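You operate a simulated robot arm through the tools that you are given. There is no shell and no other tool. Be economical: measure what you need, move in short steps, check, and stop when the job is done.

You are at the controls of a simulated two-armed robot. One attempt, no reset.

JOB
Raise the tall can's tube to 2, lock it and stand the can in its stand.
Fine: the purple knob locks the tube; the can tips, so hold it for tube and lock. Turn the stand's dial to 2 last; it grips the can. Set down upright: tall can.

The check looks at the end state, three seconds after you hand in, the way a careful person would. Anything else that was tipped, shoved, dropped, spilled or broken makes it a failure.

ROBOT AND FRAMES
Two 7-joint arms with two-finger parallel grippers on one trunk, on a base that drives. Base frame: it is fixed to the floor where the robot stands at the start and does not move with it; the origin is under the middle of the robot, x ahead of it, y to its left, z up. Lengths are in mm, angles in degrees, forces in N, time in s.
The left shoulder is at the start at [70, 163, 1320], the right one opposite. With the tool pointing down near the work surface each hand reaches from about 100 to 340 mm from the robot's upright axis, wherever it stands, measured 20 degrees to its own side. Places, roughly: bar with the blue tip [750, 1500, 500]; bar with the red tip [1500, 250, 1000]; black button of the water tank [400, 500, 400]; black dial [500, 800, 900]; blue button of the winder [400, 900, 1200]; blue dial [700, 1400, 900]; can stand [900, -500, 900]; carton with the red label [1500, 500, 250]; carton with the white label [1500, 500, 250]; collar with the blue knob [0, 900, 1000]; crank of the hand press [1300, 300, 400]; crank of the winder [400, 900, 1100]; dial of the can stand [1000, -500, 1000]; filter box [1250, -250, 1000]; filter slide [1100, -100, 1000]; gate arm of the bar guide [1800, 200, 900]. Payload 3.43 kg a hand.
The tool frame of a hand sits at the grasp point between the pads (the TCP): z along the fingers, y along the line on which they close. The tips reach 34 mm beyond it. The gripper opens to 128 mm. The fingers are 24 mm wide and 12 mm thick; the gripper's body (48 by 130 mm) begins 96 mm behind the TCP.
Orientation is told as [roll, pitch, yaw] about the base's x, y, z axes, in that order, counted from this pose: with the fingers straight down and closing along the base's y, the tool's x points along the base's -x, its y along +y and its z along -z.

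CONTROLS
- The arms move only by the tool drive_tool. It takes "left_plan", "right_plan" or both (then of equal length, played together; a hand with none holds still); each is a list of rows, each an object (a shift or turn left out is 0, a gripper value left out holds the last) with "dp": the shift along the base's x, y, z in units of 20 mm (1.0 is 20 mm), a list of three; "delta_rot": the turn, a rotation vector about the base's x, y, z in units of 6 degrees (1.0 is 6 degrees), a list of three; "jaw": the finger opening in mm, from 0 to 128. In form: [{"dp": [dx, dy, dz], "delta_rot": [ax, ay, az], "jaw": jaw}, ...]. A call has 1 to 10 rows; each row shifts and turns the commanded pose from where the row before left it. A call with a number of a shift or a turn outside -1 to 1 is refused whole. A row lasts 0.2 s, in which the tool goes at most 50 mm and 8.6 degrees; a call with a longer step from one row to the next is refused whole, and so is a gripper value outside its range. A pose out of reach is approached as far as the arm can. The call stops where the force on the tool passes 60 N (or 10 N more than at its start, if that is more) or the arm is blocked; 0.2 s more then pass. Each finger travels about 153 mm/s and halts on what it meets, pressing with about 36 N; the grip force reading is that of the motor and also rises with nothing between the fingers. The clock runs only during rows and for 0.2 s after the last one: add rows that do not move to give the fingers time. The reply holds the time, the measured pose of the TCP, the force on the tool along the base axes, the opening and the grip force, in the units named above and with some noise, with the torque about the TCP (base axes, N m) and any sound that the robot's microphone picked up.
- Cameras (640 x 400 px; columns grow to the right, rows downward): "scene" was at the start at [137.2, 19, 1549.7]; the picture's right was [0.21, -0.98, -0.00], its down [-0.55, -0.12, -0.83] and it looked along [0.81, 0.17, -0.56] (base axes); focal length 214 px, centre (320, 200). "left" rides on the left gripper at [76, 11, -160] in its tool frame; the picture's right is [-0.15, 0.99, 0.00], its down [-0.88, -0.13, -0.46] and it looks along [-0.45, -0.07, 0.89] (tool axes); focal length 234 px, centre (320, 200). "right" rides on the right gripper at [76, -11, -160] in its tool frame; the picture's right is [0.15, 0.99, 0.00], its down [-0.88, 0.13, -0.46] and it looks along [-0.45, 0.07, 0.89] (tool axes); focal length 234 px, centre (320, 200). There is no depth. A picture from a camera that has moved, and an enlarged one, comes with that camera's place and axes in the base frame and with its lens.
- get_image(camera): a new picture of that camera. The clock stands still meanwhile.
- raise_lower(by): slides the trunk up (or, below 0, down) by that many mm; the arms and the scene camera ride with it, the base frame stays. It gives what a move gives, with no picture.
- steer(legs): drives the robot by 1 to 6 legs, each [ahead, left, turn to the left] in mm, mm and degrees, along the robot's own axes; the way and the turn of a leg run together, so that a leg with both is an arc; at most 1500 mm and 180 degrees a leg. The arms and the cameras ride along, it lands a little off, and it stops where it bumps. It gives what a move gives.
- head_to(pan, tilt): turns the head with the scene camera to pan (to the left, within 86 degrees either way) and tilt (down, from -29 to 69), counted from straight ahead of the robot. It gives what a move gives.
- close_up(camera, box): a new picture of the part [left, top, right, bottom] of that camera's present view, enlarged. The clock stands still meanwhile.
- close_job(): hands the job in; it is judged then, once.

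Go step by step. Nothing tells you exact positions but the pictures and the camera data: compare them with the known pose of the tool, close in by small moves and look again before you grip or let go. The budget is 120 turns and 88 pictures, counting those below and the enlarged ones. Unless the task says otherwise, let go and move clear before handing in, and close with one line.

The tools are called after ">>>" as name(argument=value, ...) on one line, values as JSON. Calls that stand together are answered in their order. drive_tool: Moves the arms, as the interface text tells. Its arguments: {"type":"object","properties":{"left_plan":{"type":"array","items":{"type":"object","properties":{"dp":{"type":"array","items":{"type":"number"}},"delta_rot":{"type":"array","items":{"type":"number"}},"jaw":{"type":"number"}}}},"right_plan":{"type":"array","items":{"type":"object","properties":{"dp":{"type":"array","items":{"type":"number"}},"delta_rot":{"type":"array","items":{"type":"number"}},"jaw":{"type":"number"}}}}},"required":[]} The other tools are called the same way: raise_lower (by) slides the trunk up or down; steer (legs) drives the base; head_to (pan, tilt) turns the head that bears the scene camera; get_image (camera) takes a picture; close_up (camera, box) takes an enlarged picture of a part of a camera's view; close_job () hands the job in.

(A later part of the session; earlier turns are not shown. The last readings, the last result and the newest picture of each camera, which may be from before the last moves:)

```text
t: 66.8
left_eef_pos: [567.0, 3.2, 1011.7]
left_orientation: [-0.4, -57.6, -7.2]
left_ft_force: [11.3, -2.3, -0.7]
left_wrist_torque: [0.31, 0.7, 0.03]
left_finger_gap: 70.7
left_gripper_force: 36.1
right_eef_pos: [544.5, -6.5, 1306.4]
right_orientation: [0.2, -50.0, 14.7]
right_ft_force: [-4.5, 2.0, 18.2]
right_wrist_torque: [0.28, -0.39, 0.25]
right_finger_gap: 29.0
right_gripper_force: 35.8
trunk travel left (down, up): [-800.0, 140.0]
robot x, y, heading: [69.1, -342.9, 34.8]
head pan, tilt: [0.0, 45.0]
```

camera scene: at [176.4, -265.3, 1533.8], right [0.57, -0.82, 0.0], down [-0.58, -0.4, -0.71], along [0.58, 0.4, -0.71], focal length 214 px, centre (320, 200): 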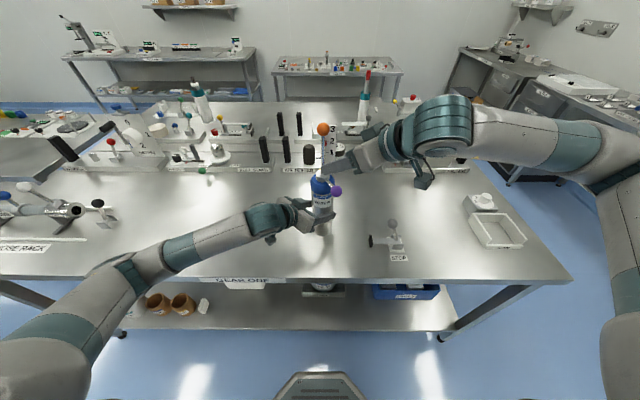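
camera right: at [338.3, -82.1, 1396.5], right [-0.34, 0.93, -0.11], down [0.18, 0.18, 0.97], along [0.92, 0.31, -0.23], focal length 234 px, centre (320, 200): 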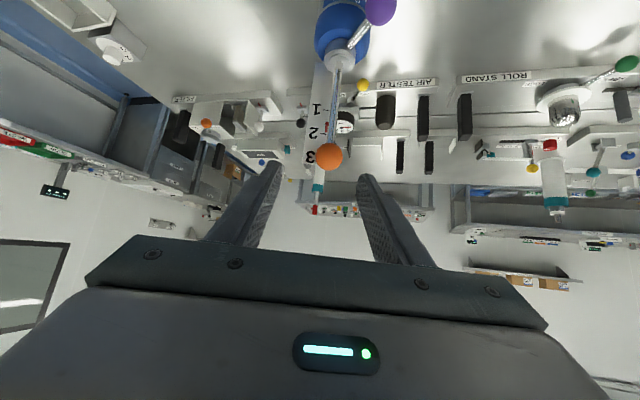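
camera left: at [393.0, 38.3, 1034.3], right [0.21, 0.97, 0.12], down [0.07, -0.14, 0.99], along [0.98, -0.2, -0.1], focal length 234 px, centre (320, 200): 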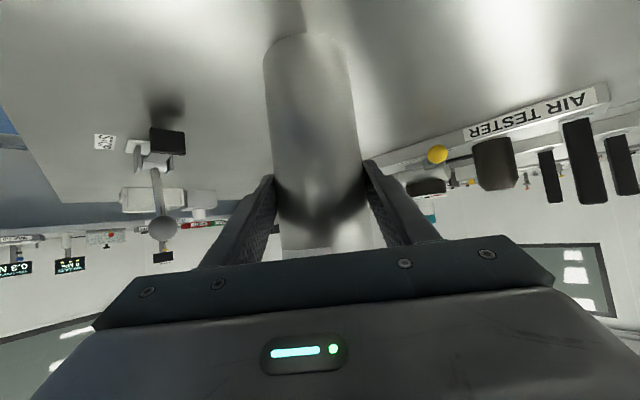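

A 4 mm push down met 18 N, compared with 3–5 N when it slid, so the tube is locked. I'll release the ball and park the right hand out to the side.

>>> drive_tool(right_plan=[{"dp": [0, 0, 0.16]}, {"jaw": 34}, {"jaw": 50}, {"jaw": 66}, {"dp": [-0.74, -0.2, 0.643]}, {"dp": [-0.74, -0.2, 0.643]}, {"dp": [-0.74, -0.2, 0.643]}, {"dp": [0, -0.95, 0.4], "delta_rot": [0, 0, 0.8]}, {"dp": [0.1, -0.95, 0.3], "delta_rot": [0, 0, 0.8]}, {"dp": [0.2, -0.95, 0], "delta_rot": [0, 0, 0.8]}])

>>> drive_tool(right_plan=[{"dp": [0.25, -0.95, 0], "delta_rot": [0, 0, 0.8]}, {"dp": [0.25, -0.95, 0], "delta_rot": [0, 0, 0.8]}, {"dp": [0.25, -0.95, 0], "delta_rot": [0, 0, 0.8]}, {"dp": [0.25, -0.95, 0], "delta_rot": [0, 0, 0.8]}, {"dp": [0.25, -0.95, 0], "delta_rot": [0, 0, 0.8]}, {"dp": [0.25, -0.95, 0], "delta_rot": [0, 0, 0.8]}, {"dp": [0.25, -0.95, 0]}, {"dp": [0.25, -0.95, 0]}, {"dp": [0.25, -0.95, 0]}, {"dp": [0.25, -0.95, 0]}])

>>> get_image(camera="scene")

>>> close_up(camera="right", box=[250, 60, 450, 260])

```text
t: 69.0
left_eef_pos: [567.3, 2.8, 1012.5]
left_orientation: [0.0, -57.5, -7.4]
left_ft_force: [-0.3, 1.2, -0.1]
left_wrist_torque: [0.0, -0.05, 0.04]
left_finger_gap: 70.9
left_gripper_force: 35.7
right_eef_pos: [506.7, -77.2, 1361.3]
right_orientation: [0.1, -49.8, 29.3]
right_ft_force: [-0.5, 0.8, 0.8]
right_wrist_torque: [0.04, 0.02, 0.03]
right_finger_gap: 66.0
right_gripper_force: 0.0
trunk travel left (down, up): [-800.0, 140.0]
robot x, y, heading: [67.2, -342.7, 34.6]
head pan, tilt: [0.0, 45.0]
```

```text
t: 71.2
left_eef_pos: [566.7, 3.1, 1011.6]
left_orientation: [-0.2, -57.5, -7.3]
left_ft_force: [-1.7, 1.1, 0.1]
left_wrist_torque: [-0.03, 0.05, 0.02]
left_finger_gap: 70.9
left_gripper_force: 36.0
right_eef_pos: [571.0, -258.2, 1374.5]
right_orientation: [0.0, -49.7, 58.1]
right_ft_force: [0.3, -0.3, -0.1]
right_wrist_torque: [0.03, -0.03, 0.06]
right_finger_gap: 65.8
right_gripper_force: 0.0
right hand out of reach, approached as far as the arm can: row 6, 7, 8, 9, 10
trunk travel left (down, up): [-800.0, 140.0]
robot x, y, heading: [69.1, -341.0, 34.6]
head pan, tilt: [0.0, 45.0]
```

```text
29 pictures are left
camera scene: at [176.6, -266.6, 1533.8], right [0.57, -0.82, 0.0], down [-0.58, -0.4, -0.71], along [0.58, 0.4, -0.71], focal length 214 px, centre (320, 200)
```

scene: 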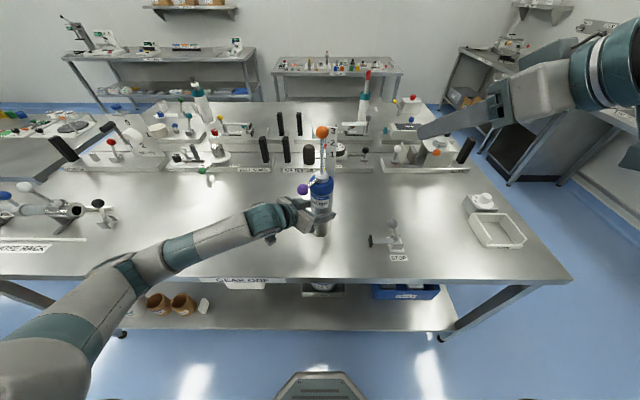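

```text
2.00 times, centred on (350, 160) of right
camera zoom: at [491.5, -409.5, 1419.9], right [-0.89, 0.44, -0.11], down [0.01, 0.26, 0.97], along [0.46, 0.86, -0.23], focal length 468 px, centre (260, 280)
```

zoom: 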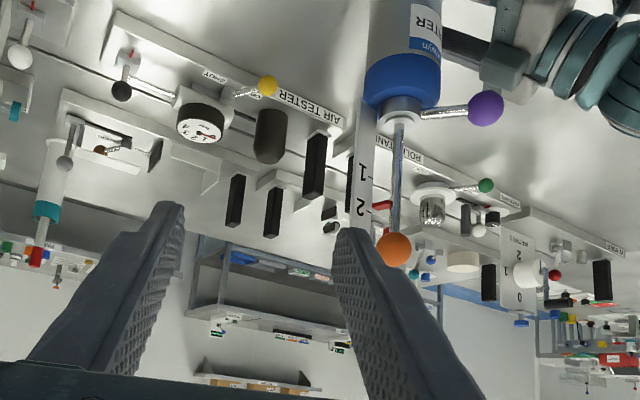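

The pointer is still at 2 and the lever is locked. I'll lift the can with the left hand, a little at first to feel its weight.

>>> drive_tool(left_plan=[{"dp": [0, 0, 0.3]}, {"dp": [0, 0, 0.5]}, {"dp": [0, 0, 0.7]}, {}])

>>> close_up(camera="scene", box=[260, 110, 380, 250])

```text
t: 72.2
left_eef_pos: [566.4, 2.2, 1040.8]
left_orientation: [-0.3, -57.6, -7.3]
left_ft_force: [0.2, -0.8, -4.4]
left_wrist_torque: [0.0, 0.02, -0.03]
left_finger_gap: 70.7
left_gripper_force: 36.1
right_eef_pos: [570.1, -255.4, 1375.3]
right_orientation: [0.0, -49.6, 58.1]
right_ft_force: [0.4, -0.1, -0.8]
right_wrist_torque: [0.02, 0.01, 0.02]
right_finger_gap: 66.0
right_gripper_force: 0.1
trunk travel left (down, up): [-800.0, 140.0]
robot x, y, heading: [67.8, -342.2, 34.6]
head pan, tilt: [0.0, 45.0]
```

```text
2.86 times, centred on (320, 180) of scene
camera zoom: at [176.9, -265.1, 1533.7], right [0.57, -0.82, 0.0], down [-0.58, -0.4, -0.71], along [0.58, 0.4, -0.71], focal length 613 px, centre (320, 257)
```

zoom: 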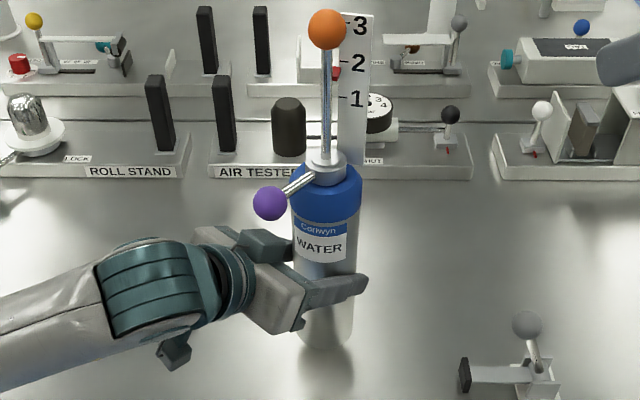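

The can weighs only about 450 g and hangs upright. I'll lift it to clear the STOP lever, then drive right to the stand.

>>> drive_tool(left_plan=[{"dp": [0, 0, 0.9]}, {"dp": [0, 0, 0.9]}, {"dp": [0, 0, 0.9]}, {"dp": [0, 0, 0.9]}, {"dp": [0, 0, 0.9]}, {"dp": [0, 0, 0.9]}, {"dp": [0, 0, 0.9]}, {}])

>>> steer(legs=[[-20, 0, 0], [0, -637, 0]])

>>> get_image(camera="scene")

```text
t: 74.0
left_eef_pos: [565.8, 3.2, 1169.1]
left_orientation: [-0.3, -57.7, -7.2]
left_ft_force: [-0.6, -1.0, -5.7]
left_wrist_torque: [0.0, -0.03, 0.01]
left_finger_gap: 70.7
left_gripper_force: 35.8
right_eef_pos: [570.9, -254.9, 1375.1]
right_orientation: [0.0, -49.6, 58.2]
right_ft_force: [-0.3, 0.1, 0.3]
right_wrist_torque: [0.01, 0.04, 0.01]
right_finger_gap: 66.0
right_gripper_force: 0.0
trunk travel left (down, up): [-800.0, 140.0]
robot x, y, heading: [66.8, -339.2, 34.4]
head pan, tilt: [0.0, 45.0]
```

```text
t: 78.0
left_eef_pos: [910.3, -529.2, 1167.7]
left_orientation: [-0.3, -57.5, -7.0]
left_ft_force: [-0.1, 0.3, -4.9]
left_wrist_torque: [0.02, 0.0, 0.0]
left_finger_gap: 70.6
left_gripper_force: 35.7
right_eef_pos: [916.1, -789.4, 1374.4]
right_orientation: [-0.1, -49.6, 58.4]
right_ft_force: [-0.6, 0.4, -1.1]
right_wrist_torque: [0.02, -0.03, 0.02]
right_finger_gap: 66.0
right_gripper_force: 0.0
trunk travel left (down, up): [-800.0, 140.0]
robot x, y, heading: [417.6, -874.7, 34.7]
head pan, tilt: [0.0, 45.0]
```

```text
26 pictures are left
camera scene: at [522.2, -800.2, 1533.7], right [0.57, -0.82, 0.0], down [-0.58, -0.4, -0.71], along [0.58, 0.4, -0.71], focal length 214 px, centre (320, 200)
```

scene: 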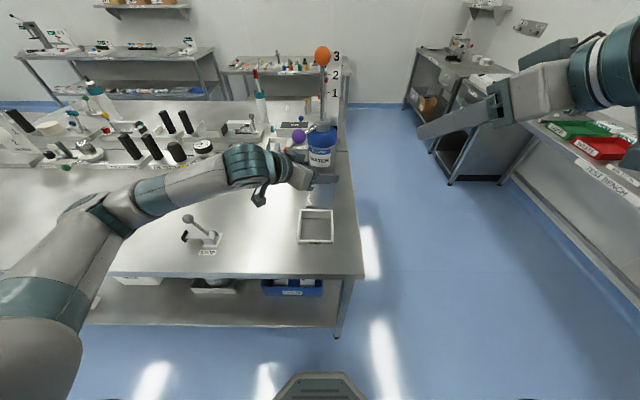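

The can is now above and just beyond the stand. I'll zoom in to measure the stand against the can.

>>> close_up(camera="scene", box=[270, 140, 370, 250])

>>> get_image(camera="left")

```text
3.64 times, centred on (320, 195) of scene
camera zoom: at [522.2, -800.2, 1533.7], right [0.57, -0.82, 0.0], down [-0.58, -0.4, -0.71], along [0.58, 0.4, -0.71], focal length 780 px, centre (320, 218)
```

zoom: 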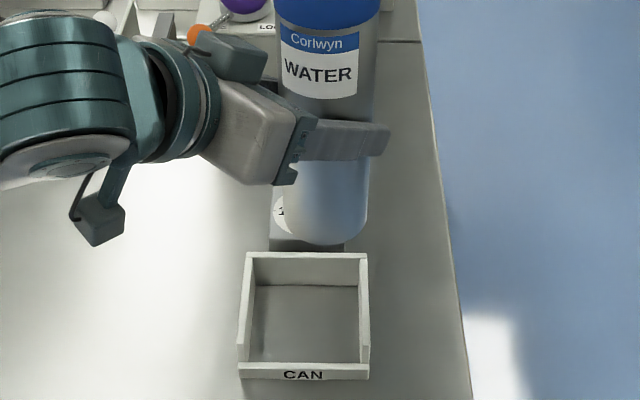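

```text
24 pictures are left
camera left: at [736.1, -496.2, 1190.5], right [0.2, 0.97, 0.12], down [0.07, -0.14, 0.99], along [0.98, -0.19, -0.1], focal length 234 px, centre (320, 200)
```

left: 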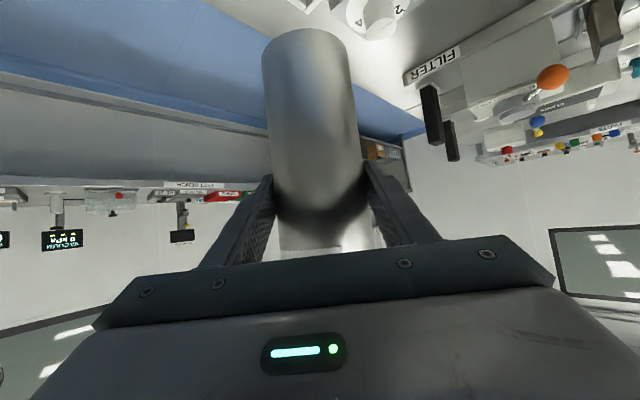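

With the table taken as z of about 900, the stand's centre needs the can moved about 18 mm left and 5 mm forward. I'll shift it, lower it partway and re-check.

>>> drive_tool(left_plan=[{"dp": [-0.16, 0.45, 0]}, {"dp": [-0.16, 0.45, 0]}, {"dp": [0, 0, -0.9]}, {"dp": [0, 0, -0.9]}, {"dp": [0, 0, -0.9]}, {"dp": [0, 0, -0.9]}, {"dp": [0, 0, -0.4]}, {}])

>>> close_up(camera="scene", box=[260, 130, 380, 250])

>>> get_image(camera="left")

```text
t: 79.8
left_eef_pos: [901.9, -513.4, 1087.1]
left_orientation: [-0.4, -57.5, -6.9]
left_ft_force: [-0.7, -0.9, -5.3]
left_wrist_torque: [-0.01, 0.0, -0.04]
left_finger_gap: 70.8
left_gripper_force: 36.0
right_eef_pos: [916.1, -790.4, 1374.6]
right_orientation: [0.0, -49.6, 58.4]
right_ft_force: [-0.4, 0.0, -0.1]
right_wrist_torque: [0.0, 0.0, -0.03]
right_finger_gap: 66.1
right_gripper_force: 0.0
trunk travel left (down, up): [-800.0, 140.0]
robot x, y, heading: [413.7, -876.2, 34.9]
head pan, tilt: [0.0, 45.0]
```

```text
3.33 times, centred on (320, 190) of scene
camera zoom: at [522.7, -800.9, 1533.7], right [0.57, -0.82, 0.0], down [-0.58, -0.4, -0.71], along [0.58, 0.4, -0.71], focal length 715 px, centre (320, 233)
```

zoom: 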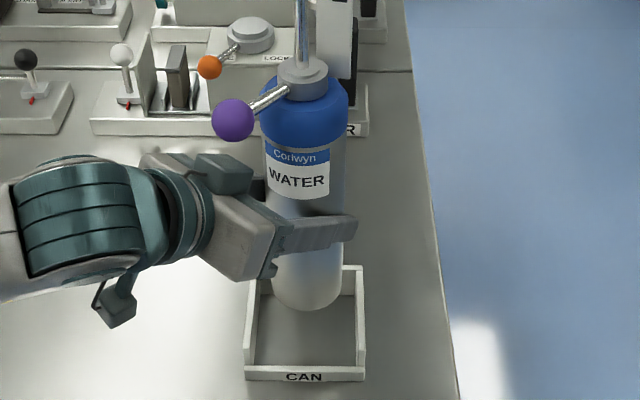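

```text
22 pictures are left
camera left: at [729.2, -479.7, 1109.5], right [0.2, 0.97, 0.12], down [0.07, -0.14, 0.99], along [0.98, -0.19, -0.1], focal length 234 px, centre (320, 200)
```

left: 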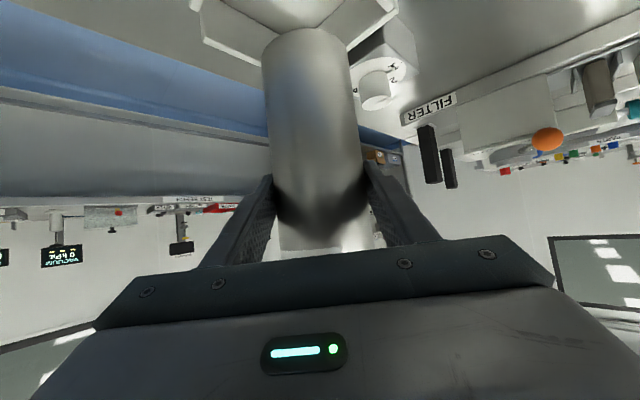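

The can is centred over the stand to within 3 mm. I'll lower it to just above the floor of the stand and then ease it down.

>>> drive_tool(left_plan=[{"dp": [-0.05, 0.08, -0.6]}, {"dp": [0, 0, -0.8]}, {"dp": [0, 0, -0.8]}, {"dp": [0, 0, -0.7]}, {"dp": [0, 0, -0.2]}, {}])

>>> drive_tool(left_plan=[{"dp": [0, 0, -0.15]}, {"dp": [0, 0, -0.15]}, {}])

>>> close_up(camera="scene", box=[260, 130, 380, 250])

```text
t: 81.2
left_eef_pos: [902.7, -512.0, 1025.5]
left_orientation: [-0.4, -57.6, -7.0]
left_ft_force: [0.3, -0.3, -4.5]
left_wrist_torque: [0.01, -0.02, 0.0]
left_finger_gap: 70.9
left_gripper_force: 36.3
right_eef_pos: [916.9, -789.0, 1374.4]
right_orientation: [0.0, -49.6, 58.4]
right_ft_force: [0.3, 0.5, -0.9]
right_wrist_torque: [0.0, 0.02, 0.02]
right_finger_gap: 66.1
right_gripper_force: 0.2
trunk travel left (down, up): [-800.0, 140.0]
robot x, y, heading: [414.9, -877.0, 34.6]
head pan, tilt: [0.0, 45.0]
```

```text
t: 82.0
left_eef_pos: [902.0, -509.6, 1020.0]
left_orientation: [-0.3, -57.5, -7.1]
left_ft_force: [0.1, 0.9, -5.6]
left_wrist_torque: [0.0, 0.0, 0.03]
left_finger_gap: 70.8
left_gripper_force: 35.8
right_eef_pos: [917.3, -790.2, 1375.9]
right_orientation: [0.0, -49.5, 58.4]
right_ft_force: [0.5, 0.4, 0.6]
right_wrist_torque: [-0.04, 0.0, -0.02]
right_finger_gap: 66.0
right_gripper_force: 0.0
trunk travel left (down, up): [-800.0, 140.0]
robot x, y, heading: [417.5, -877.1, 35.1]
head pan, tilt: [0.0, 45.0]
```

```text
3.33 times, centred on (320, 190) of scene
camera zoom: at [522.6, -800.8, 1533.7], right [0.57, -0.82, 0.0], down [-0.58, -0.4, -0.71], along [0.58, 0.4, -0.71], focal length 715 px, centre (320, 233)
```

zoom: 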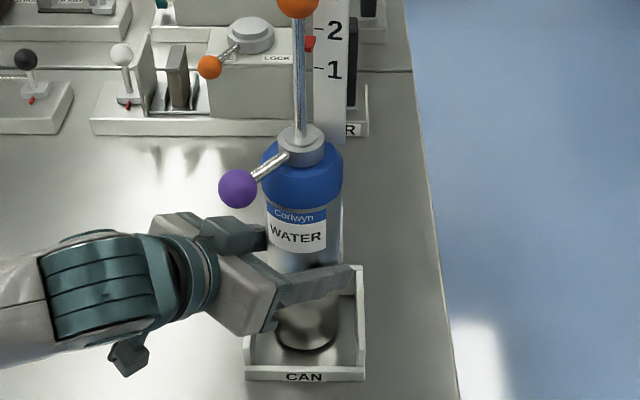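

The can is inside the walls and centred. I'll ease it down in 1.5–2 mm steps until it touches.

>>> drive_tool(left_plan=[{"dp": [0, 0, -0.1]}, {}])

>>> drive_tool(left_plan=[{"dp": [0, 0, -0.1]}, {}])

>>> drive_tool(left_plan=[{"dp": [0, 0, -0.08]}, {}])

```text
t: 82.6
left_eef_pos: [903.1, -509.7, 1017.3]
left_orientation: [-0.3, -57.6, -7.0]
left_ft_force: [-0.1, -0.4, -5.1]
left_wrist_torque: [0.01, 0.01, 0.02]
left_finger_gap: 70.8
left_gripper_force: 35.9
right_eef_pos: [917.0, -789.6, 1374.3]
right_orientation: [0.0, -49.7, 58.5]
right_ft_force: [0.1, -0.2, -0.5]
right_wrist_torque: [-0.03, 0.03, -0.01]
right_finger_gap: 66.0
right_gripper_force: 0.2
trunk travel left (down, up): [-800.0, 140.0]
robot x, y, heading: [415.1, -878.8, 35.0]
head pan, tilt: [0.0, 45.0]
```

```text
t: 83.2
left_eef_pos: [903.3, -511.2, 1015.2]
left_orientation: [-0.3, -57.6, -7.0]
left_ft_force: [0.0, -0.5, -4.8]
left_wrist_torque: [-0.03, 0.0, 0.02]
left_finger_gap: 70.7
left_gripper_force: 35.9
right_eef_pos: [917.6, -790.3, 1374.8]
right_orientation: [0.0, -49.6, 58.3]
right_ft_force: [-0.2, -0.9, 0.1]
right_wrist_torque: [-0.01, 0.02, 0.01]
right_finger_gap: 66.0
right_gripper_force: 0.0
trunk travel left (down, up): [-800.0, 140.0]
robot x, y, heading: [415.2, -879.7, 34.6]
head pan, tilt: [0.0, 45.0]
```

```text
t: 83.8
left_eef_pos: [903.6, -509.2, 1016.5]
left_orientation: [-0.2, -57.6, -6.9]
left_ft_force: [1.1, -0.8, -4.9]
left_wrist_torque: [-0.02, 0.02, 0.0]
left_finger_gap: 70.6
left_gripper_force: 35.9
right_eef_pos: [916.4, -790.9, 1375.6]
right_orientation: [0.0, -49.5, 58.4]
right_ft_force: [0.3, -0.1, 0.0]
right_wrist_torque: [0.01, 0.01, 0.02]
right_finger_gap: 65.9
right_gripper_force: 0.0
trunk travel left (down, up): [-800.0, 140.0]
robot x, y, heading: [411.5, -878.1, 34.9]
head pan, tilt: [0.0, 45.0]
```

>>> drive_tool(left_plan=[{"dp": [0, 0, -0.1]}, {}])

>>> drive_tool(left_plan=[{"dp": [0, 0, -0.1]}, {}])

```text
t: 84.4
left_eef_pos: [903.3, -510.2, 1012.8]
left_orientation: [-0.3, -57.7, -7.0]
left_ft_force: [0.5, -0.2, -5.1]
left_wrist_torque: [-0.02, 0.0, 0.02]
left_finger_gap: 70.8
left_gripper_force: 35.6
right_eef_pos: [916.7, -790.5, 1374.4]
right_orientation: [0.0, -49.6, 58.3]
right_ft_force: [0.4, -0.5, 0.1]
right_wrist_torque: [-0.04, -0.01, 0.01]
right_finger_gap: 66.0
right_gripper_force: 0.3
trunk travel left (down, up): [-800.0, 140.0]
robot x, y, heading: [411.2, -879.1, 34.8]
head pan, tilt: [0.0, 45.0]
```

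```text
t: 85.0
left_eef_pos: [903.2, -509.3, 1011.7]
left_orientation: [-0.2, -57.6, -7.1]
left_ft_force: [0.3, -0.1, 2.8]
left_wrist_torque: [-0.03, 0.22, -0.04]
left_finger_gap: 70.5
left_gripper_force: 35.3
right_eef_pos: [916.3, -790.5, 1375.9]
right_orientation: [0.0, -49.7, 58.4]
right_ft_force: [0.4, -0.2, 0.7]
right_wrist_torque: [-0.01, -0.01, 0.03]
right_finger_gap: 66.1
right_gripper_force: 0.1
trunk travel left (down, up): [-800.0, 140.0]
robot x, y, heading: [417.3, -874.2, 34.8]
head pan, tilt: [0.0, 45.0]
```

The can is touching down. I'll press very lightly to seat it, then open the jaw slowly and check.

>>> drive_tool(left_plan=[{"dp": [0, 0, -0.06]}, {}, {"jaw": 72}, {"jaw": 74}, {"jaw": 77}, {"jaw": 82}, {"jaw": 90}, {"jaw": 104}, {"jaw": 118}, {}])

>>> close_up(camera="scene", box=[260, 90, 380, 250])

>>> get_image(camera="left")

```text
t: 87.2
left_eef_pos: [903.3, -510.8, 1011.3]
left_orientation: [-0.2, -57.6, -7.0]
left_ft_force: [-0.6, 0.8, 0.0]
left_wrist_torque: [0.0, 0.01, 0.01]
left_finger_gap: 118.0
left_gripper_force: 0.1
right_eef_pos: [917.0, -790.7, 1375.3]
right_orientation: [-0.1, -49.6, 58.3]
right_ft_force: [-0.3, -0.1, 0.0]
right_wrist_torque: [0.04, 0.0, 0.03]
right_finger_gap: 66.1
right_gripper_force: 0.0
trunk travel left (down, up): [-800.0, 140.0]
robot x, y, heading: [416.9, -878.7, 34.9]
head pan, tilt: [0.0, 45.0]
```

```text
2.50 times, centred on (320, 170) of scene
camera zoom: at [522.1, -801.2, 1533.8], right [0.57, -0.82, 0.0], down [-0.58, -0.4, -0.71], along [0.58, 0.4, -0.71], focal length 536 px, centre (320, 275)
```

zoom: 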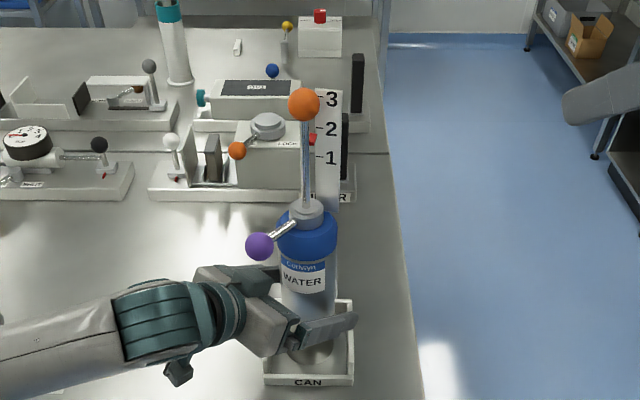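

```text
19 pictures are left
camera left: at [729.1, -476.8, 1032.5], right [0.2, 0.97, 0.12], down [0.07, -0.14, 0.99], along [0.98, -0.19, -0.1], focal length 234 px, centre (320, 200)
```

left: 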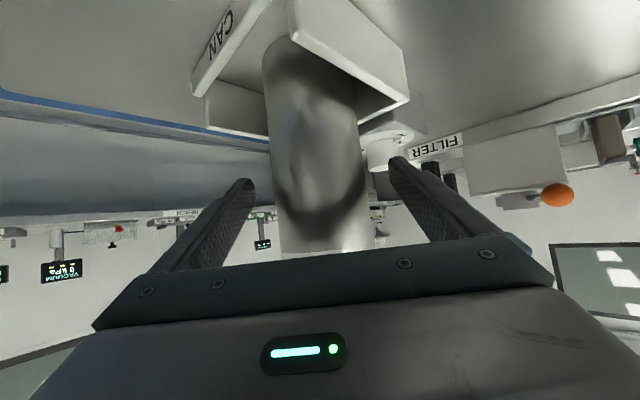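

The can stands upright in the stand. I'll withdraw the left hand straight back and tuck it away to the left before driving round to the dial.

>>> drive_tool(left_plan=[{"dp": [-0.99, 0.12, 0], "jaw": 124}, {"dp": [-0.99, 0.12, 0]}, {"dp": [-0.99, 0.12, 0]}, {"dp": [-0.99, 0.12, 0]}, {"dp": [-0.99, 0.12, 0]}, {"dp": [-0.99, 0.12, 0]}, {"dp": [-0.99, 0.12, 0]}, {"dp": [-0.8, 0.3, 0.2]}, {"dp": [-0.7, 0.5, 0.5]}, {"dp": [-0.7, 0.5, 0.8]}])

>>> drive_tool(left_plan=[{"dp": [-0.6, 0.7, 0.8]}, {"dp": [-0.6, 0.7, 0.8]}, {"dp": [-0.6, 0.7, 0.8]}, {"dp": [-0.6, 0.7, 0.8]}, {"dp": [-0.6, 0.7, 0.8]}, {"dp": [-0.6, 0.7, 0.8]}, {"dp": [-0.6, 0.7, 0.8]}, {"dp": [-0.6, 0.7, 0.8]}, {"dp": [-0.6, 0.7, 0.8]}, {"dp": [-0.6, 0.7, 0.8]}])

>>> get_image(camera="scene")

```text
t: 89.4
left_eef_pos: [720.0, -467.5, 1040.1]
left_orientation: [-0.3, -57.6, -6.9]
left_ft_force: [-0.7, -0.3, -0.5]
left_wrist_torque: [-0.04, 0.01, -0.02]
left_finger_gap: 123.9
left_gripper_force: 0.1
right_eef_pos: [915.9, -790.6, 1375.8]
right_orientation: [0.0, -49.8, 58.3]
right_ft_force: [0.4, -0.1, -0.1]
right_wrist_torque: [-0.03, -0.04, 0.0]
right_finger_gap: 65.9
right_gripper_force: 0.2
trunk travel left (down, up): [-800.0, 140.0]
robot x, y, heading: [408.4, -874.9, 34.8]
head pan, tilt: [0.0, 45.0]
```

```text
t: 91.6
left_eef_pos: [607.0, -325.5, 1196.4]
left_orientation: [-0.2, -57.4, -7.1]
left_ft_force: [-0.1, -1.0, 0.8]
left_wrist_torque: [0.01, 0.01, 0.02]
left_finger_gap: 124.1
left_gripper_force: 0.0
left hand out of reach, approached as far as the arm can: row 1, 2
right_eef_pos: [919.4, -792.3, 1373.2]
right_orientation: [0.3, -49.7, 58.2]
right_ft_force: [-0.4, 0.1, 0.3]
right_wrist_torque: [0.0, 0.0, 0.04]
right_finger_gap: 65.9
right_gripper_force: 0.1
trunk travel left (down, up): [-800.0, 140.0]
robot x, y, heading: [413.2, -878.6, 34.9]
head pan, tilt: [0.0, 45.0]
```

```text
18 pictures are left
camera scene: at [525.5, -803.5, 1533.7], right [0.57, -0.82, 0.0], down [-0.58, -0.4, -0.71], along [0.58, 0.4, -0.71], focal length 214 px, centre (320, 200)
```

scene: 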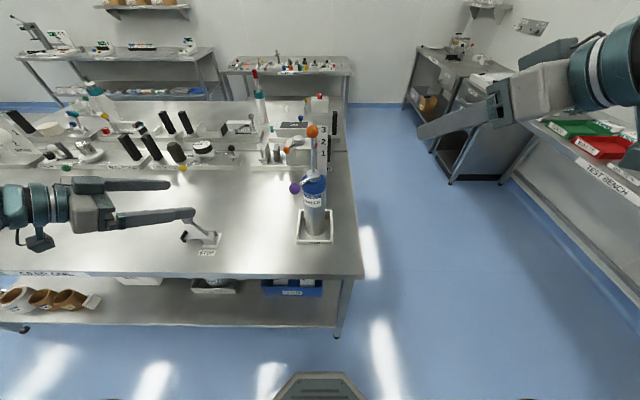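

The can is in place. I'll raise the trunk for clearance and go round the corner to the table's end, where the dial can be reached without the can in the way.

>>> raise_lower(by=120)

>>> steer(legs=[[0, -515, 0], [0, 0, 90]])

>>> get_image(camera="scene")

```text
t: 93.1
left_eef_pos: [604.5, -322.7, 1317.2]
left_orientation: [-0.4, -57.7, -7.0]
left_ft_force: [-0.7, -0.2, -0.3]
left_wrist_torque: [-0.02, -0.01, 0.01]
left_finger_gap: 124.1
left_gripper_force: 0.0
right_eef_pos: [915.5, -790.0, 1494.8]
right_orientation: [0.0, -49.7, 58.4]
right_ft_force: [0.3, 0.2, 0.1]
right_wrist_torque: [-0.04, 0.02, -0.01]
right_finger_gap: 65.7
right_gripper_force: 0.1
trunk travel left (down, up): [-920.0, 20.0]
robot x, y, heading: [414.3, -879.1, 35.1]
head pan, tilt: [0.0, 45.0]
```

```text
t: 100.0
left_eef_pos: [160.7, -1119.1, 1317.4]
left_orientation: [-0.5, -57.6, 82.5]
left_ft_force: [-0.4, 0.5, -0.6]
left_wrist_torque: [0.0, 0.01, 0.02]
left_finger_gap: 123.8
left_gripper_force: 0.0
right_eef_pos: [628.8, -809.4, 1495.1]
right_orientation: [0.0, -49.7, 147.8]
right_ft_force: [0.5, 0.4, 0.0]
right_wrist_torque: [0.0, 0.0, -0.02]
right_finger_gap: 66.0
right_gripper_force: 0.0
trunk travel left (down, up): [-920.0, 20.0]
robot x, y, heading: [713.7, -1316.8, 124.3]
head pan, tilt: [0.0, 45.0]
```

```text
17 pictures are left
camera scene: at [637.9, -1204.5, 1653.8], right [0.83, 0.56, 0.0], down [0.4, -0.58, -0.71], along [-0.4, 0.58, -0.71], focal length 214 px, centre (320, 200)
```

scene: 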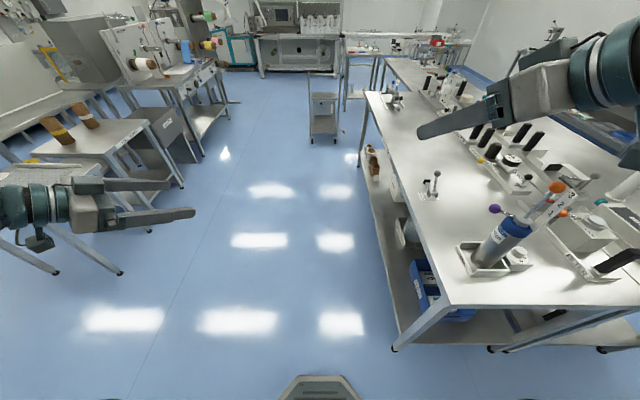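

I'm clear of the corner. I'll slide right along the table's end until the dial is straight ahead.

>>> steer(legs=[[0, -731, 0]])

>>> get_image(camera="scene")

```text
t: 103.9
left_eef_pos: [757.6, -711.8, 1315.4]
left_orientation: [-0.5, -57.6, 82.5]
left_ft_force: [0.4, 0.0, -0.4]
left_wrist_torque: [-0.01, -0.03, -0.04]
left_finger_gap: 124.2
left_gripper_force: 0.1
right_eef_pos: [1228.3, -404.4, 1495.2]
right_orientation: [-0.1, -49.6, 147.8]
right_ft_force: [-0.3, -0.2, 0.5]
right_wrist_torque: [0.02, -0.02, -0.01]
right_finger_gap: 65.9
right_gripper_force: 0.1
trunk travel left (down, up): [-920.0, 20.0]
robot x, y, heading: [1309.6, -909.0, 124.1]
head pan, tilt: [0.0, 45.0]
```

```text
16 pictures are left
camera scene: at [1235.8, -798.1, 1653.8], right [0.83, 0.56, 0.0], down [0.4, -0.58, -0.71], along [-0.4, 0.59, -0.71], focal length 214 px, centre (320, 200)
```

scene: 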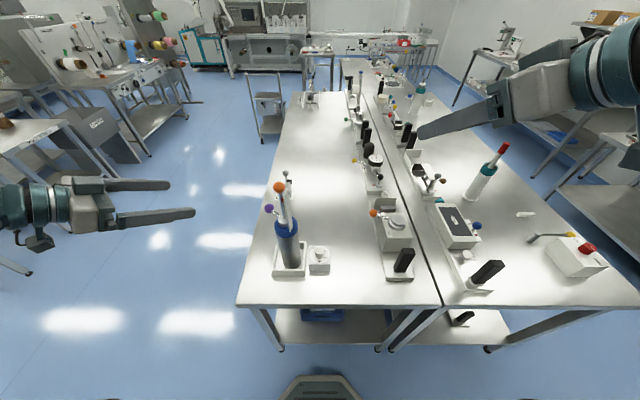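

The dial is straight ahead, with the can to its left. I'll zoom in on the dial.

>>> close_up(camera="scene", box=[295, 235, 345, 280])

```text
8.89 times, centred on (320, 258) of scene
camera zoom: at [1235.8, -798.1, 1653.8], right [0.83, 0.56, 0.0], down [0.4, -0.58, -0.71], along [-0.4, 0.59, -0.71], focal length 1906 px, centre (320, -311)
```

zoom: 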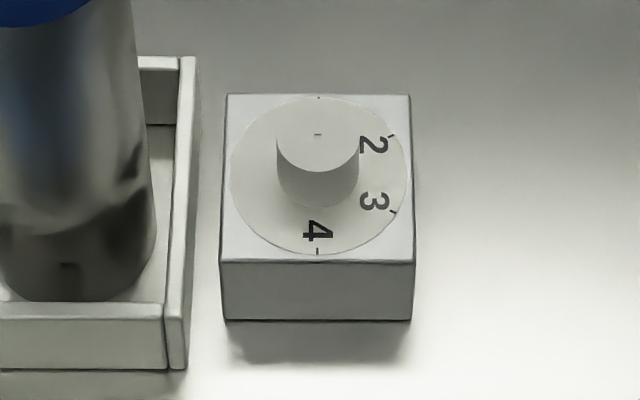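

Its marks are 60° apart, with the pointer at 1 on the far side, so 2 is 60° clockwise. The knob axis is near [1000, -454], spanning z 952–980. I'll lower the trunk and bring the right hand to a pre-grip point.

>>> raise_lower(by=-120)

>>> drive_tool(right_plan=[{"dp": [-0.45, -0.16, -0.95], "delta_rot": [0, 0, 0.44]}, {"dp": [-0.45, -0.16, -0.95], "delta_rot": [0, 0, 0.44]}, {"dp": [-0.45, -0.16, -0.95], "delta_rot": [0, 0, 0.44]}, {"dp": [-0.45, -0.16, -0.95], "delta_rot": [0, 0, 0.44]}, {"dp": [-0.45, -0.16, -0.95], "delta_rot": [0, 0, 0.44]}, {"dp": [-0.45, -0.16, -0.95], "delta_rot": [0, 0, 0.44]}, {"dp": [-0.45, -0.16, -0.95], "delta_rot": [0, 0, 0.44]}, {"dp": [-0.45, -0.16, -0.95], "delta_rot": [0, 0, 0.44]}, {"dp": [-0.45, -0.16, -0.95], "delta_rot": [0, 0, 0.44]}, {"dp": [-0.45, -0.16, -0.95], "delta_rot": [0, 0, 0.44]}])

>>> get_image(camera="scene")

```text
t: 105.4
left_eef_pos: [760.0, -709.8, 1195.9]
left_orientation: [-0.3, -57.7, 82.3]
left_ft_force: [-0.2, 0.1, 0.2]
left_wrist_torque: [-0.01, -0.02, -0.01]
left_finger_gap: 123.8
left_gripper_force: 0.1
right_eef_pos: [1229.9, -403.4, 1375.8]
right_orientation: [-0.1, -49.8, 147.8]
right_ft_force: [0.1, 0.3, -0.2]
right_wrist_torque: [0.01, -0.02, -0.01]
right_finger_gap: 66.1
right_gripper_force: 0.1
trunk travel left (down, up): [-800.0, 140.0]
robot x, y, heading: [1307.7, -906.8, 124.1]
head pan, tilt: [0.0, 45.0]
```

```text
t: 107.6
left_eef_pos: [757.5, -710.5, 1195.9]
left_orientation: [-0.4, -57.5, 82.4]
left_ft_force: [-0.2, 0.5, -0.5]
left_wrist_torque: [0.01, 0.0, 0.01]
left_finger_gap: 124.3
left_gripper_force: 0.0
right_eef_pos: [1130.5, -414.8, 1199.3]
right_orientation: [0.0, -49.5, 174.2]
right_ft_force: [0.6, 0.6, -0.4]
right_wrist_torque: [-0.02, -0.01, -0.01]
right_finger_gap: 66.1
right_gripper_force: 0.2
right hand out of reach, approached as far as the arm can: row 1, 2, 3, 4, 6
trunk travel left (down, up): [-800.0, 140.0]
robot x, y, heading: [1312.0, -906.4, 124.2]
head pan, tilt: [0.0, 45.0]
```

```text
14 pictures are left
camera scene: at [1236.8, -796.5, 1533.7], right [0.83, 0.56, 0.0], down [0.4, -0.59, -0.71], along [-0.4, 0.58, -0.71], focal length 214 px, centre (320, 200)
```

scene: 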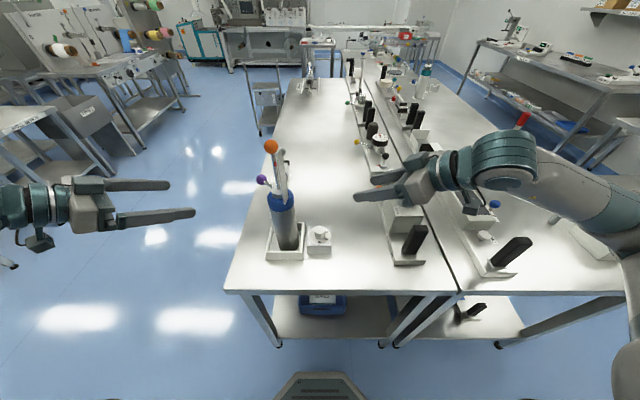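

The hand is clear of the filter. I'll move it away from the filter first, then down to the pre-grip point by the dial.

>>> drive_tool(right_plan=[{"dp": [-0.5, -0.8, -0.5]}, {"dp": [-0.5, -0.8, -0.5]}, {"dp": [-0.5, -0.75, -0.5]}, {"dp": [-0.21, 0, -0.98]}, {"dp": [-0.21, 0, -0.98]}, {"dp": [-0.21, 0, -0.98]}, {"dp": [-0.21, 0, -0.98]}, {"dp": [-0.21, 0, -0.98]}, {"dp": [-0.21, 0, -0.98]}, {"dp": [-0.21, 0, -0.9]}])

>>> get_image(camera="right")

>>> close_up(camera="scene", box=[250, 180, 410, 290])

```text
t: 109.8
left_eef_pos: [759.0, -710.6, 1196.6]
left_orientation: [-0.4, -57.5, 82.4]
left_ft_force: [-0.4, -0.6, -0.3]
left_wrist_torque: [0.02, 0.0, -0.01]
left_finger_gap: 124.0
left_gripper_force: 0.1
right_eef_pos: [1063.8, -453.3, 1034.6]
right_orientation: [0.0, -49.7, 174.2]
right_ft_force: [0.0, -0.2, 0.0]
right_wrist_torque: [-0.02, 0.0, 0.01]
right_finger_gap: 66.0
right_gripper_force: 0.2
right hand out of reach, approached as far as the arm can: row 2, 3
trunk travel left (down, up): [-800.0, 140.0]
robot x, y, heading: [1309.4, -909.1, 123.8]
head pan, tilt: [0.0, 45.0]
```

```text
13 pictures are left
camera right: at [1236.7, -460.0, 1079.4], right [-0.01, -0.99, -0.11], down [-0.23, -0.11, 0.97], along [-0.97, 0.03, -0.23], focal length 234 px, centre (320, 200)
```

right: 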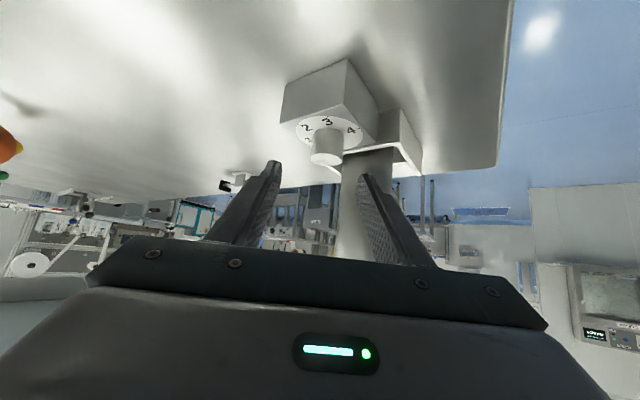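

```text
3.64 times, centred on (330, 235) of scene
camera zoom: at [1237.2, -797.0, 1533.8], right [0.83, 0.56, 0.0], down [0.4, -0.59, -0.71], along [-0.4, 0.59, -0.71], focal length 780 px, centre (284, 73)
```

zoom: 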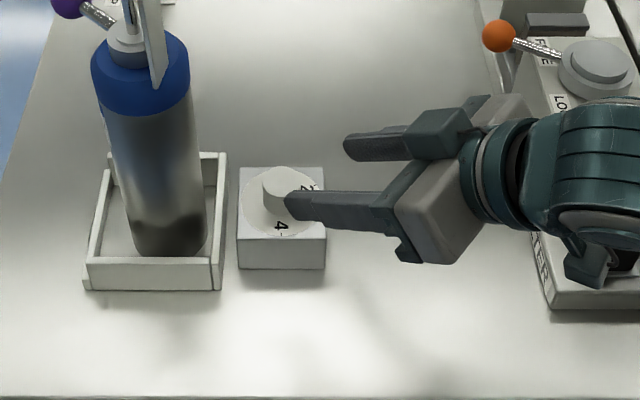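

The knob is centred between the right fingers. I'll move the last 65 mm in to straddle it and check.

>>> drive_tool(right_plan=[{"dp": [-0.73, 0, -0.81]}, {"dp": [-0.73, 0, -0.81]}, {"dp": [-0.7, 0, -0.7]}, {}])

>>> close_up(camera="right", box=[240, 90, 400, 240])

>>> close_up(camera="scene", box=[280, 200, 380, 260])

```text
t: 110.8
left_eef_pos: [759.2, -709.9, 1196.6]
left_orientation: [-0.5, -57.5, 82.4]
left_ft_force: [0.3, -0.2, -0.6]
left_wrist_torque: [0.02, 0.01, 0.01]
left_finger_gap: 124.1
left_gripper_force: 0.0
right_eef_pos: [1021.4, -453.2, 987.5]
right_orientation: [-0.1, -49.6, 174.1]
right_ft_force: [-0.3, -0.4, 0.3]
right_wrist_torque: [0.01, 0.02, 0.01]
right_finger_gap: 65.9
right_gripper_force: 0.0
trunk travel left (down, up): [-800.0, 140.0]
robot x, y, heading: [1308.9, -911.7, 124.3]
head pan, tilt: [0.0, 45.0]
```

```text
2.67 times, centred on (320, 165) of right
camera zoom: at [1193.6, -459.2, 1032.0], right [-0.01, -0.99, -0.11], down [-0.23, -0.11, 0.97], along [-0.97, 0.03, -0.23], focal length 624 px, centre (320, 293)
```

zoom: 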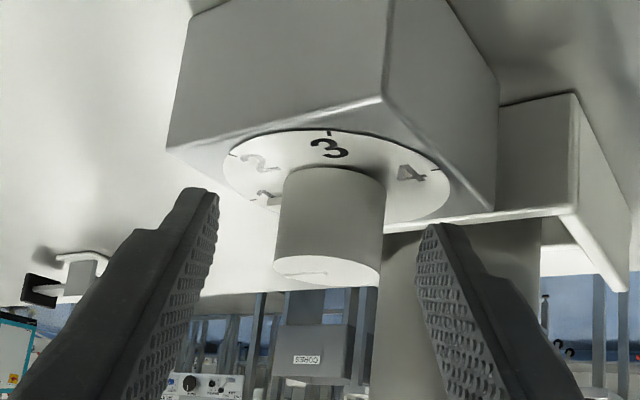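

```text
6.40 times, centred on (330, 230) of scene
camera zoom: at [1237.3, -797.2, 1533.8], right [0.83, 0.56, 0.0], down [0.4, -0.59, -0.71], along [-0.4, 0.59, -0.71], focal length 1373 px, centre (256, 8)
```

zoom: 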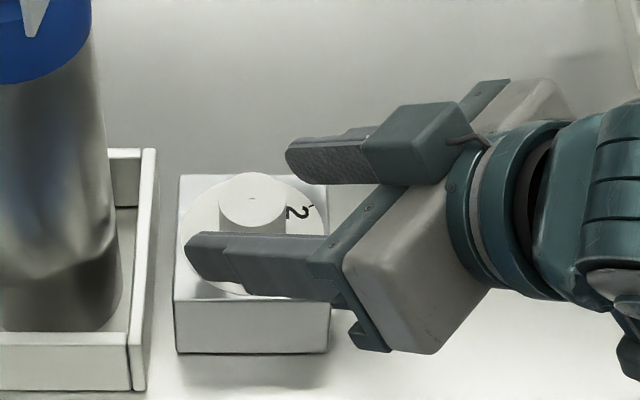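

The fingers straddle the knob within 3 mm of centre. I'll nudge over and close gently.

>>> drive_tool(right_plan=[{"dp": [0, -0.12, 0], "jaw": 54}, {"jaw": 46}, {"jaw": 42}, {"jaw": 39}, {"jaw": 36}, {"jaw": 34}, {"jaw": 32}, {"jaw": 29}, {"jaw": 25}])

>>> close_up(camera="right", box=[240, 90, 400, 240])

```text
t: 112.8
left_eef_pos: [760.3, -709.8, 1196.2]
left_orientation: [-0.3, -57.6, 82.4]
left_ft_force: [1.3, 0.5, -0.1]
left_wrist_torque: [-0.02, 0.0, 0.02]
left_finger_gap: 124.1
left_gripper_force: 0.0
right_eef_pos: [1020.8, -454.4, 987.6]
right_orientation: [0.0, -49.6, 174.2]
right_ft_force: [-0.6, -1.4, -0.6]
right_wrist_torque: [-0.06, 0.08, 0.0]
right_finger_gap: 33.6
right_gripper_force: 44.6
trunk travel left (down, up): [-800.0, 140.0]
robot x, y, heading: [1305.9, -906.3, 124.1]
head pan, tilt: [0.0, 45.0]
```

```text
2.67 times, centred on (320, 165) of right
camera zoom: at [1193.4, -462.2, 1032.5], right [-0.01, -0.99, -0.11], down [-0.23, -0.11, 0.97], along [-0.97, 0.03, -0.23], focal length 624 px, centre (320, 293)
```

zoom: 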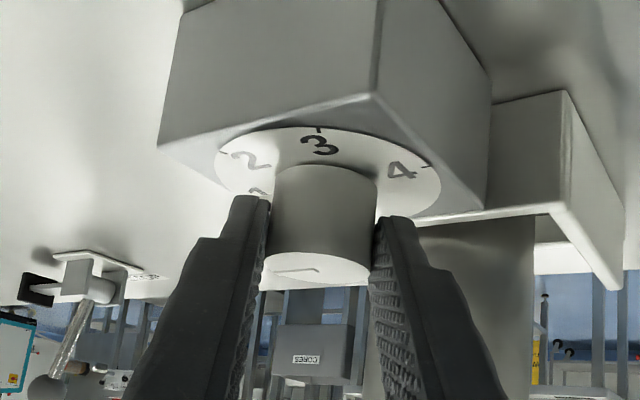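

I have the knob at 33.6 mm. I'll turn it clockwise about its axis, 18° first, and check the forces.

>>> drive_tool(right_plan=[{"dp": [-0.014, -0.088, 0], "delta_rot": [0, 0, -1]}, {"dp": [-0.023, -0.086, 0], "delta_rot": [0, 0, -1]}, {"dp": [-0.032, -0.083, 0], "delta_rot": [0, 0, -1]}, {}])

>>> drive_tool(right_plan=[{"dp": [-0.04, -0.08, 0], "delta_rot": [0, 0, -1]}, {"dp": [-0.049, -0.075, 0], "delta_rot": [0, 0, -1]}, {"dp": [-0.056, -0.07, 0], "delta_rot": [0, 0, -1]}, {}])

>>> close_up(camera="scene", box=[250, 180, 370, 270])

```text
t: 114.0
left_eef_pos: [755.3, -714.0, 1197.0]
left_orientation: [-0.4, -57.6, 82.8]
left_ft_force: [-0.1, 0.3, -0.5]
left_wrist_torque: [-0.05, 0.03, 0.03]
left_finger_gap: 124.0
left_gripper_force: 0.0
right_eef_pos: [1024.4, -460.8, 988.5]
right_orientation: [2.1, -49.9, 156.8]
right_ft_force: [-22.2, -20.5, 0.9]
right_wrist_torque: [0.7, 0.07, 0.68]
right_finger_gap: 34.0
right_gripper_force: 44.7
right hand out of reach, approached as far as the arm can: row 3
trunk travel left (down, up): [-800.0, 140.0]
robot x, y, heading: [1311.3, -908.5, 124.4]
head pan, tilt: [0.0, 45.0]
stopped in row 4 (right hand): the force on the tool passed its limit at 62 N (the readings are from after the stop); the commanded pose is now the measured one
```

```text
t: 115.0
left_eef_pos: [753.8, -717.6, 1194.8]
left_orientation: [-0.6, -57.8, 82.9]
left_ft_force: [-0.3, -0.2, 0.9]
left_wrist_torque: [0.0, -0.02, -0.01]
left_finger_gap: 124.2
left_gripper_force: 0.0
right_eef_pos: [1022.4, -462.3, 987.9]
right_orientation: [1.3, -49.6, 156.8]
right_ft_force: [-26.8, -26.8, 0.5]
right_wrist_torque: [-0.16, -0.15, 0.85]
right_finger_gap: 33.7
right_gripper_force: 45.4
right hand out of reach, approached as far as the arm can: row 1, 2, 3
trunk travel left (down, up): [-800.0, 140.0]
robot x, y, heading: [1311.4, -909.6, 124.0]
head pan, tilt: [0.0, 45.0]
```

```text
4.44 times, centred on (310, 225) of scene
camera zoom: at [1230.9, -803.5, 1533.9], right [0.83, 0.56, 0.0], down [0.4, -0.58, -0.71], along [-0.4, 0.59, -0.71], focal length 953 px, centre (364, 89)
```

zoom: 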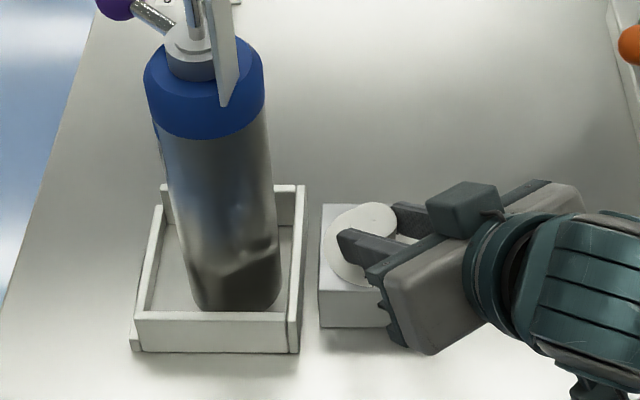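

The arm has hit its limit at this height and is pushing on the knob, so I'll release straight away. Then I'll back out and lower the trunk to give the arm the posture that worked for the lever.

>>> drive_tool(right_plan=[{"jaw": 40}, {"jaw": 55}, {"jaw": 70}, {}])

>>> close_up(camera="right", box=[220, 70, 420, 240])

```text
t: 116.0
left_eef_pos: [756.4, -714.0, 1195.7]
left_orientation: [-0.4, -57.6, 82.7]
left_ft_force: [-0.2, 0.1, 0.1]
left_wrist_torque: [-0.02, 0.0, -0.02]
left_finger_gap: 124.0
left_gripper_force: 0.1
right_eef_pos: [1028.1, -455.5, 987.0]
right_orientation: [1.2, -49.7, 156.4]
right_ft_force: [-0.4, 1.0, -0.9]
right_wrist_torque: [0.0, -0.03, 0.0]
right_finger_gap: 70.1
right_gripper_force: 0.1
trunk travel left (down, up): [-800.0, 140.0]
robot x, y, heading: [1310.1, -909.6, 124.4]
head pan, tilt: [0.0, 45.0]
```

```text
2.35 times, centred on (320, 155) of right
camera zoom: at [1190.8, -511.4, 1031.2], right [-0.29, -0.95, -0.1], down [-0.25, -0.02, 0.97], along [-0.92, 0.31, -0.23], focal length 551 px, centre (320, 306)
```

zoom: 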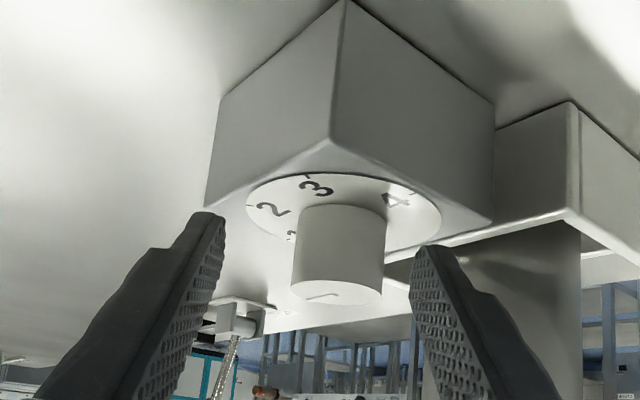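

>>> drive_tool(right_plan=[{"dp": [0.7, -0.31, 0.643]}, {"dp": [0.7, -0.31, 0.643]}, {"dp": [0.7, -0.31, 0.643]}, {"dp": [0.2, -0.1, 0.95]}, {"dp": [0.2, -0.1, 0.95]}, {"dp": [0, 0, 0.95]}, {"dp": [0, 0, 0.95]}, {"dp": [0, 0, 0.95]}, {"dp": [0, 0, 0.95]}, {}])

>>> raise_lower(by=-125)

>>> close_up(camera="scene", box=[270, 170, 370, 260])

```text
t: 118.2
left_eef_pos: [757.8, -712.3, 1196.1]
left_orientation: [-0.4, -57.5, 82.6]
left_ft_force: [-0.6, -0.1, 0.0]
left_wrist_torque: [0.01, 0.02, -0.04]
left_finger_gap: 124.1
left_gripper_force: 0.1
right_eef_pos: [1052.3, -463.2, 1130.5]
right_orientation: [1.5, -49.7, 156.4]
right_ft_force: [-0.5, -0.8, -0.1]
right_wrist_torque: [0.02, 0.01, 0.01]
right_finger_gap: 69.8
right_gripper_force: 0.1
right hand out of reach, approached as far as the arm can: row 5, 6, 7, 8, 9
trunk travel left (down, up): [-800.0, 140.0]
robot x, y, heading: [1311.4, -909.8, 124.5]
head pan, tilt: [0.0, 45.0]
```

```text
t: 119.7
left_eef_pos: [756.4, -714.5, 1070.5]
left_orientation: [-0.5, -57.6, 82.7]
left_ft_force: [0.7, 1.4, -0.5]
left_wrist_torque: [0.02, -0.03, 0.03]
left_finger_gap: 124.0
left_gripper_force: 0.1
right_eef_pos: [1052.5, -463.4, 1005.2]
right_orientation: [1.4, -49.6, 156.4]
right_ft_force: [-0.2, -0.5, 0.0]
right_wrist_torque: [-0.01, 0.02, 0.03]
right_finger_gap: 69.7
right_gripper_force: 0.0
trunk travel left (down, up): [-675.0, 265.0]
robot x, y, heading: [1311.7, -910.6, 124.5]
head pan, tilt: [0.0, 45.0]
```

```text
4.44 times, centred on (320, 215) of scene
camera zoom: at [1235.8, -798.8, 1408.9], right [0.83, 0.56, 0.0], down [0.4, -0.58, -0.71], along [-0.4, 0.58, -0.71], focal length 953 px, centre (320, 133)
```

zoom: 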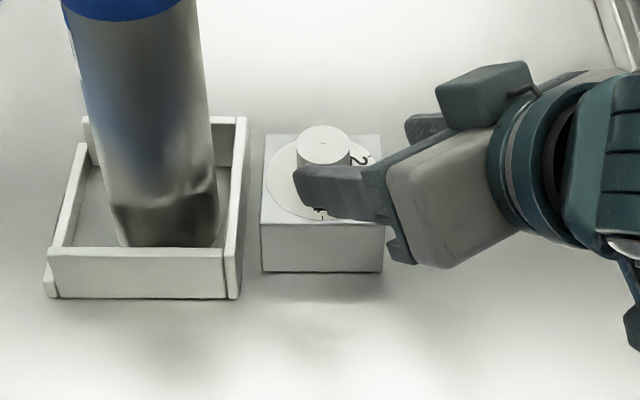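

The knob and stand look unmoved. I'll realign to yaw 170 with the lower trunk, then slide in around the knob again.

>>> drive_tool(right_plan=[{"dp": [-0.03, 0.04, 0.125], "delta_rot": [0, 0, 0.757]}, {"dp": [-0.03, 0.04, 0.125], "delta_rot": [0, 0, 0.757]}, {"dp": [-0.03, 0.04, 0.125], "delta_rot": [0, 0, 0.757]}, {}])

```text
t: 120.7
left_eef_pos: [756.6, -712.8, 1071.1]
left_orientation: [-0.4, -57.6, 82.5]
left_ft_force: [-0.3, -0.4, 0.4]
left_wrist_torque: [0.0, -0.01, -0.01]
left_finger_gap: 124.0
left_gripper_force: 0.0
right_eef_pos: [1050.4, -460.6, 1013.1]
right_orientation: [1.3, -49.6, 170.0]
right_ft_force: [0.3, 0.2, 0.2]
right_wrist_torque: [0.01, -0.03, 0.0]
right_finger_gap: 70.0
right_gripper_force: 0.1
trunk travel left (down, up): [-675.0, 265.0]
robot x, y, heading: [1307.8, -909.9, 124.5]
head pan, tilt: [0.0, 45.0]
```

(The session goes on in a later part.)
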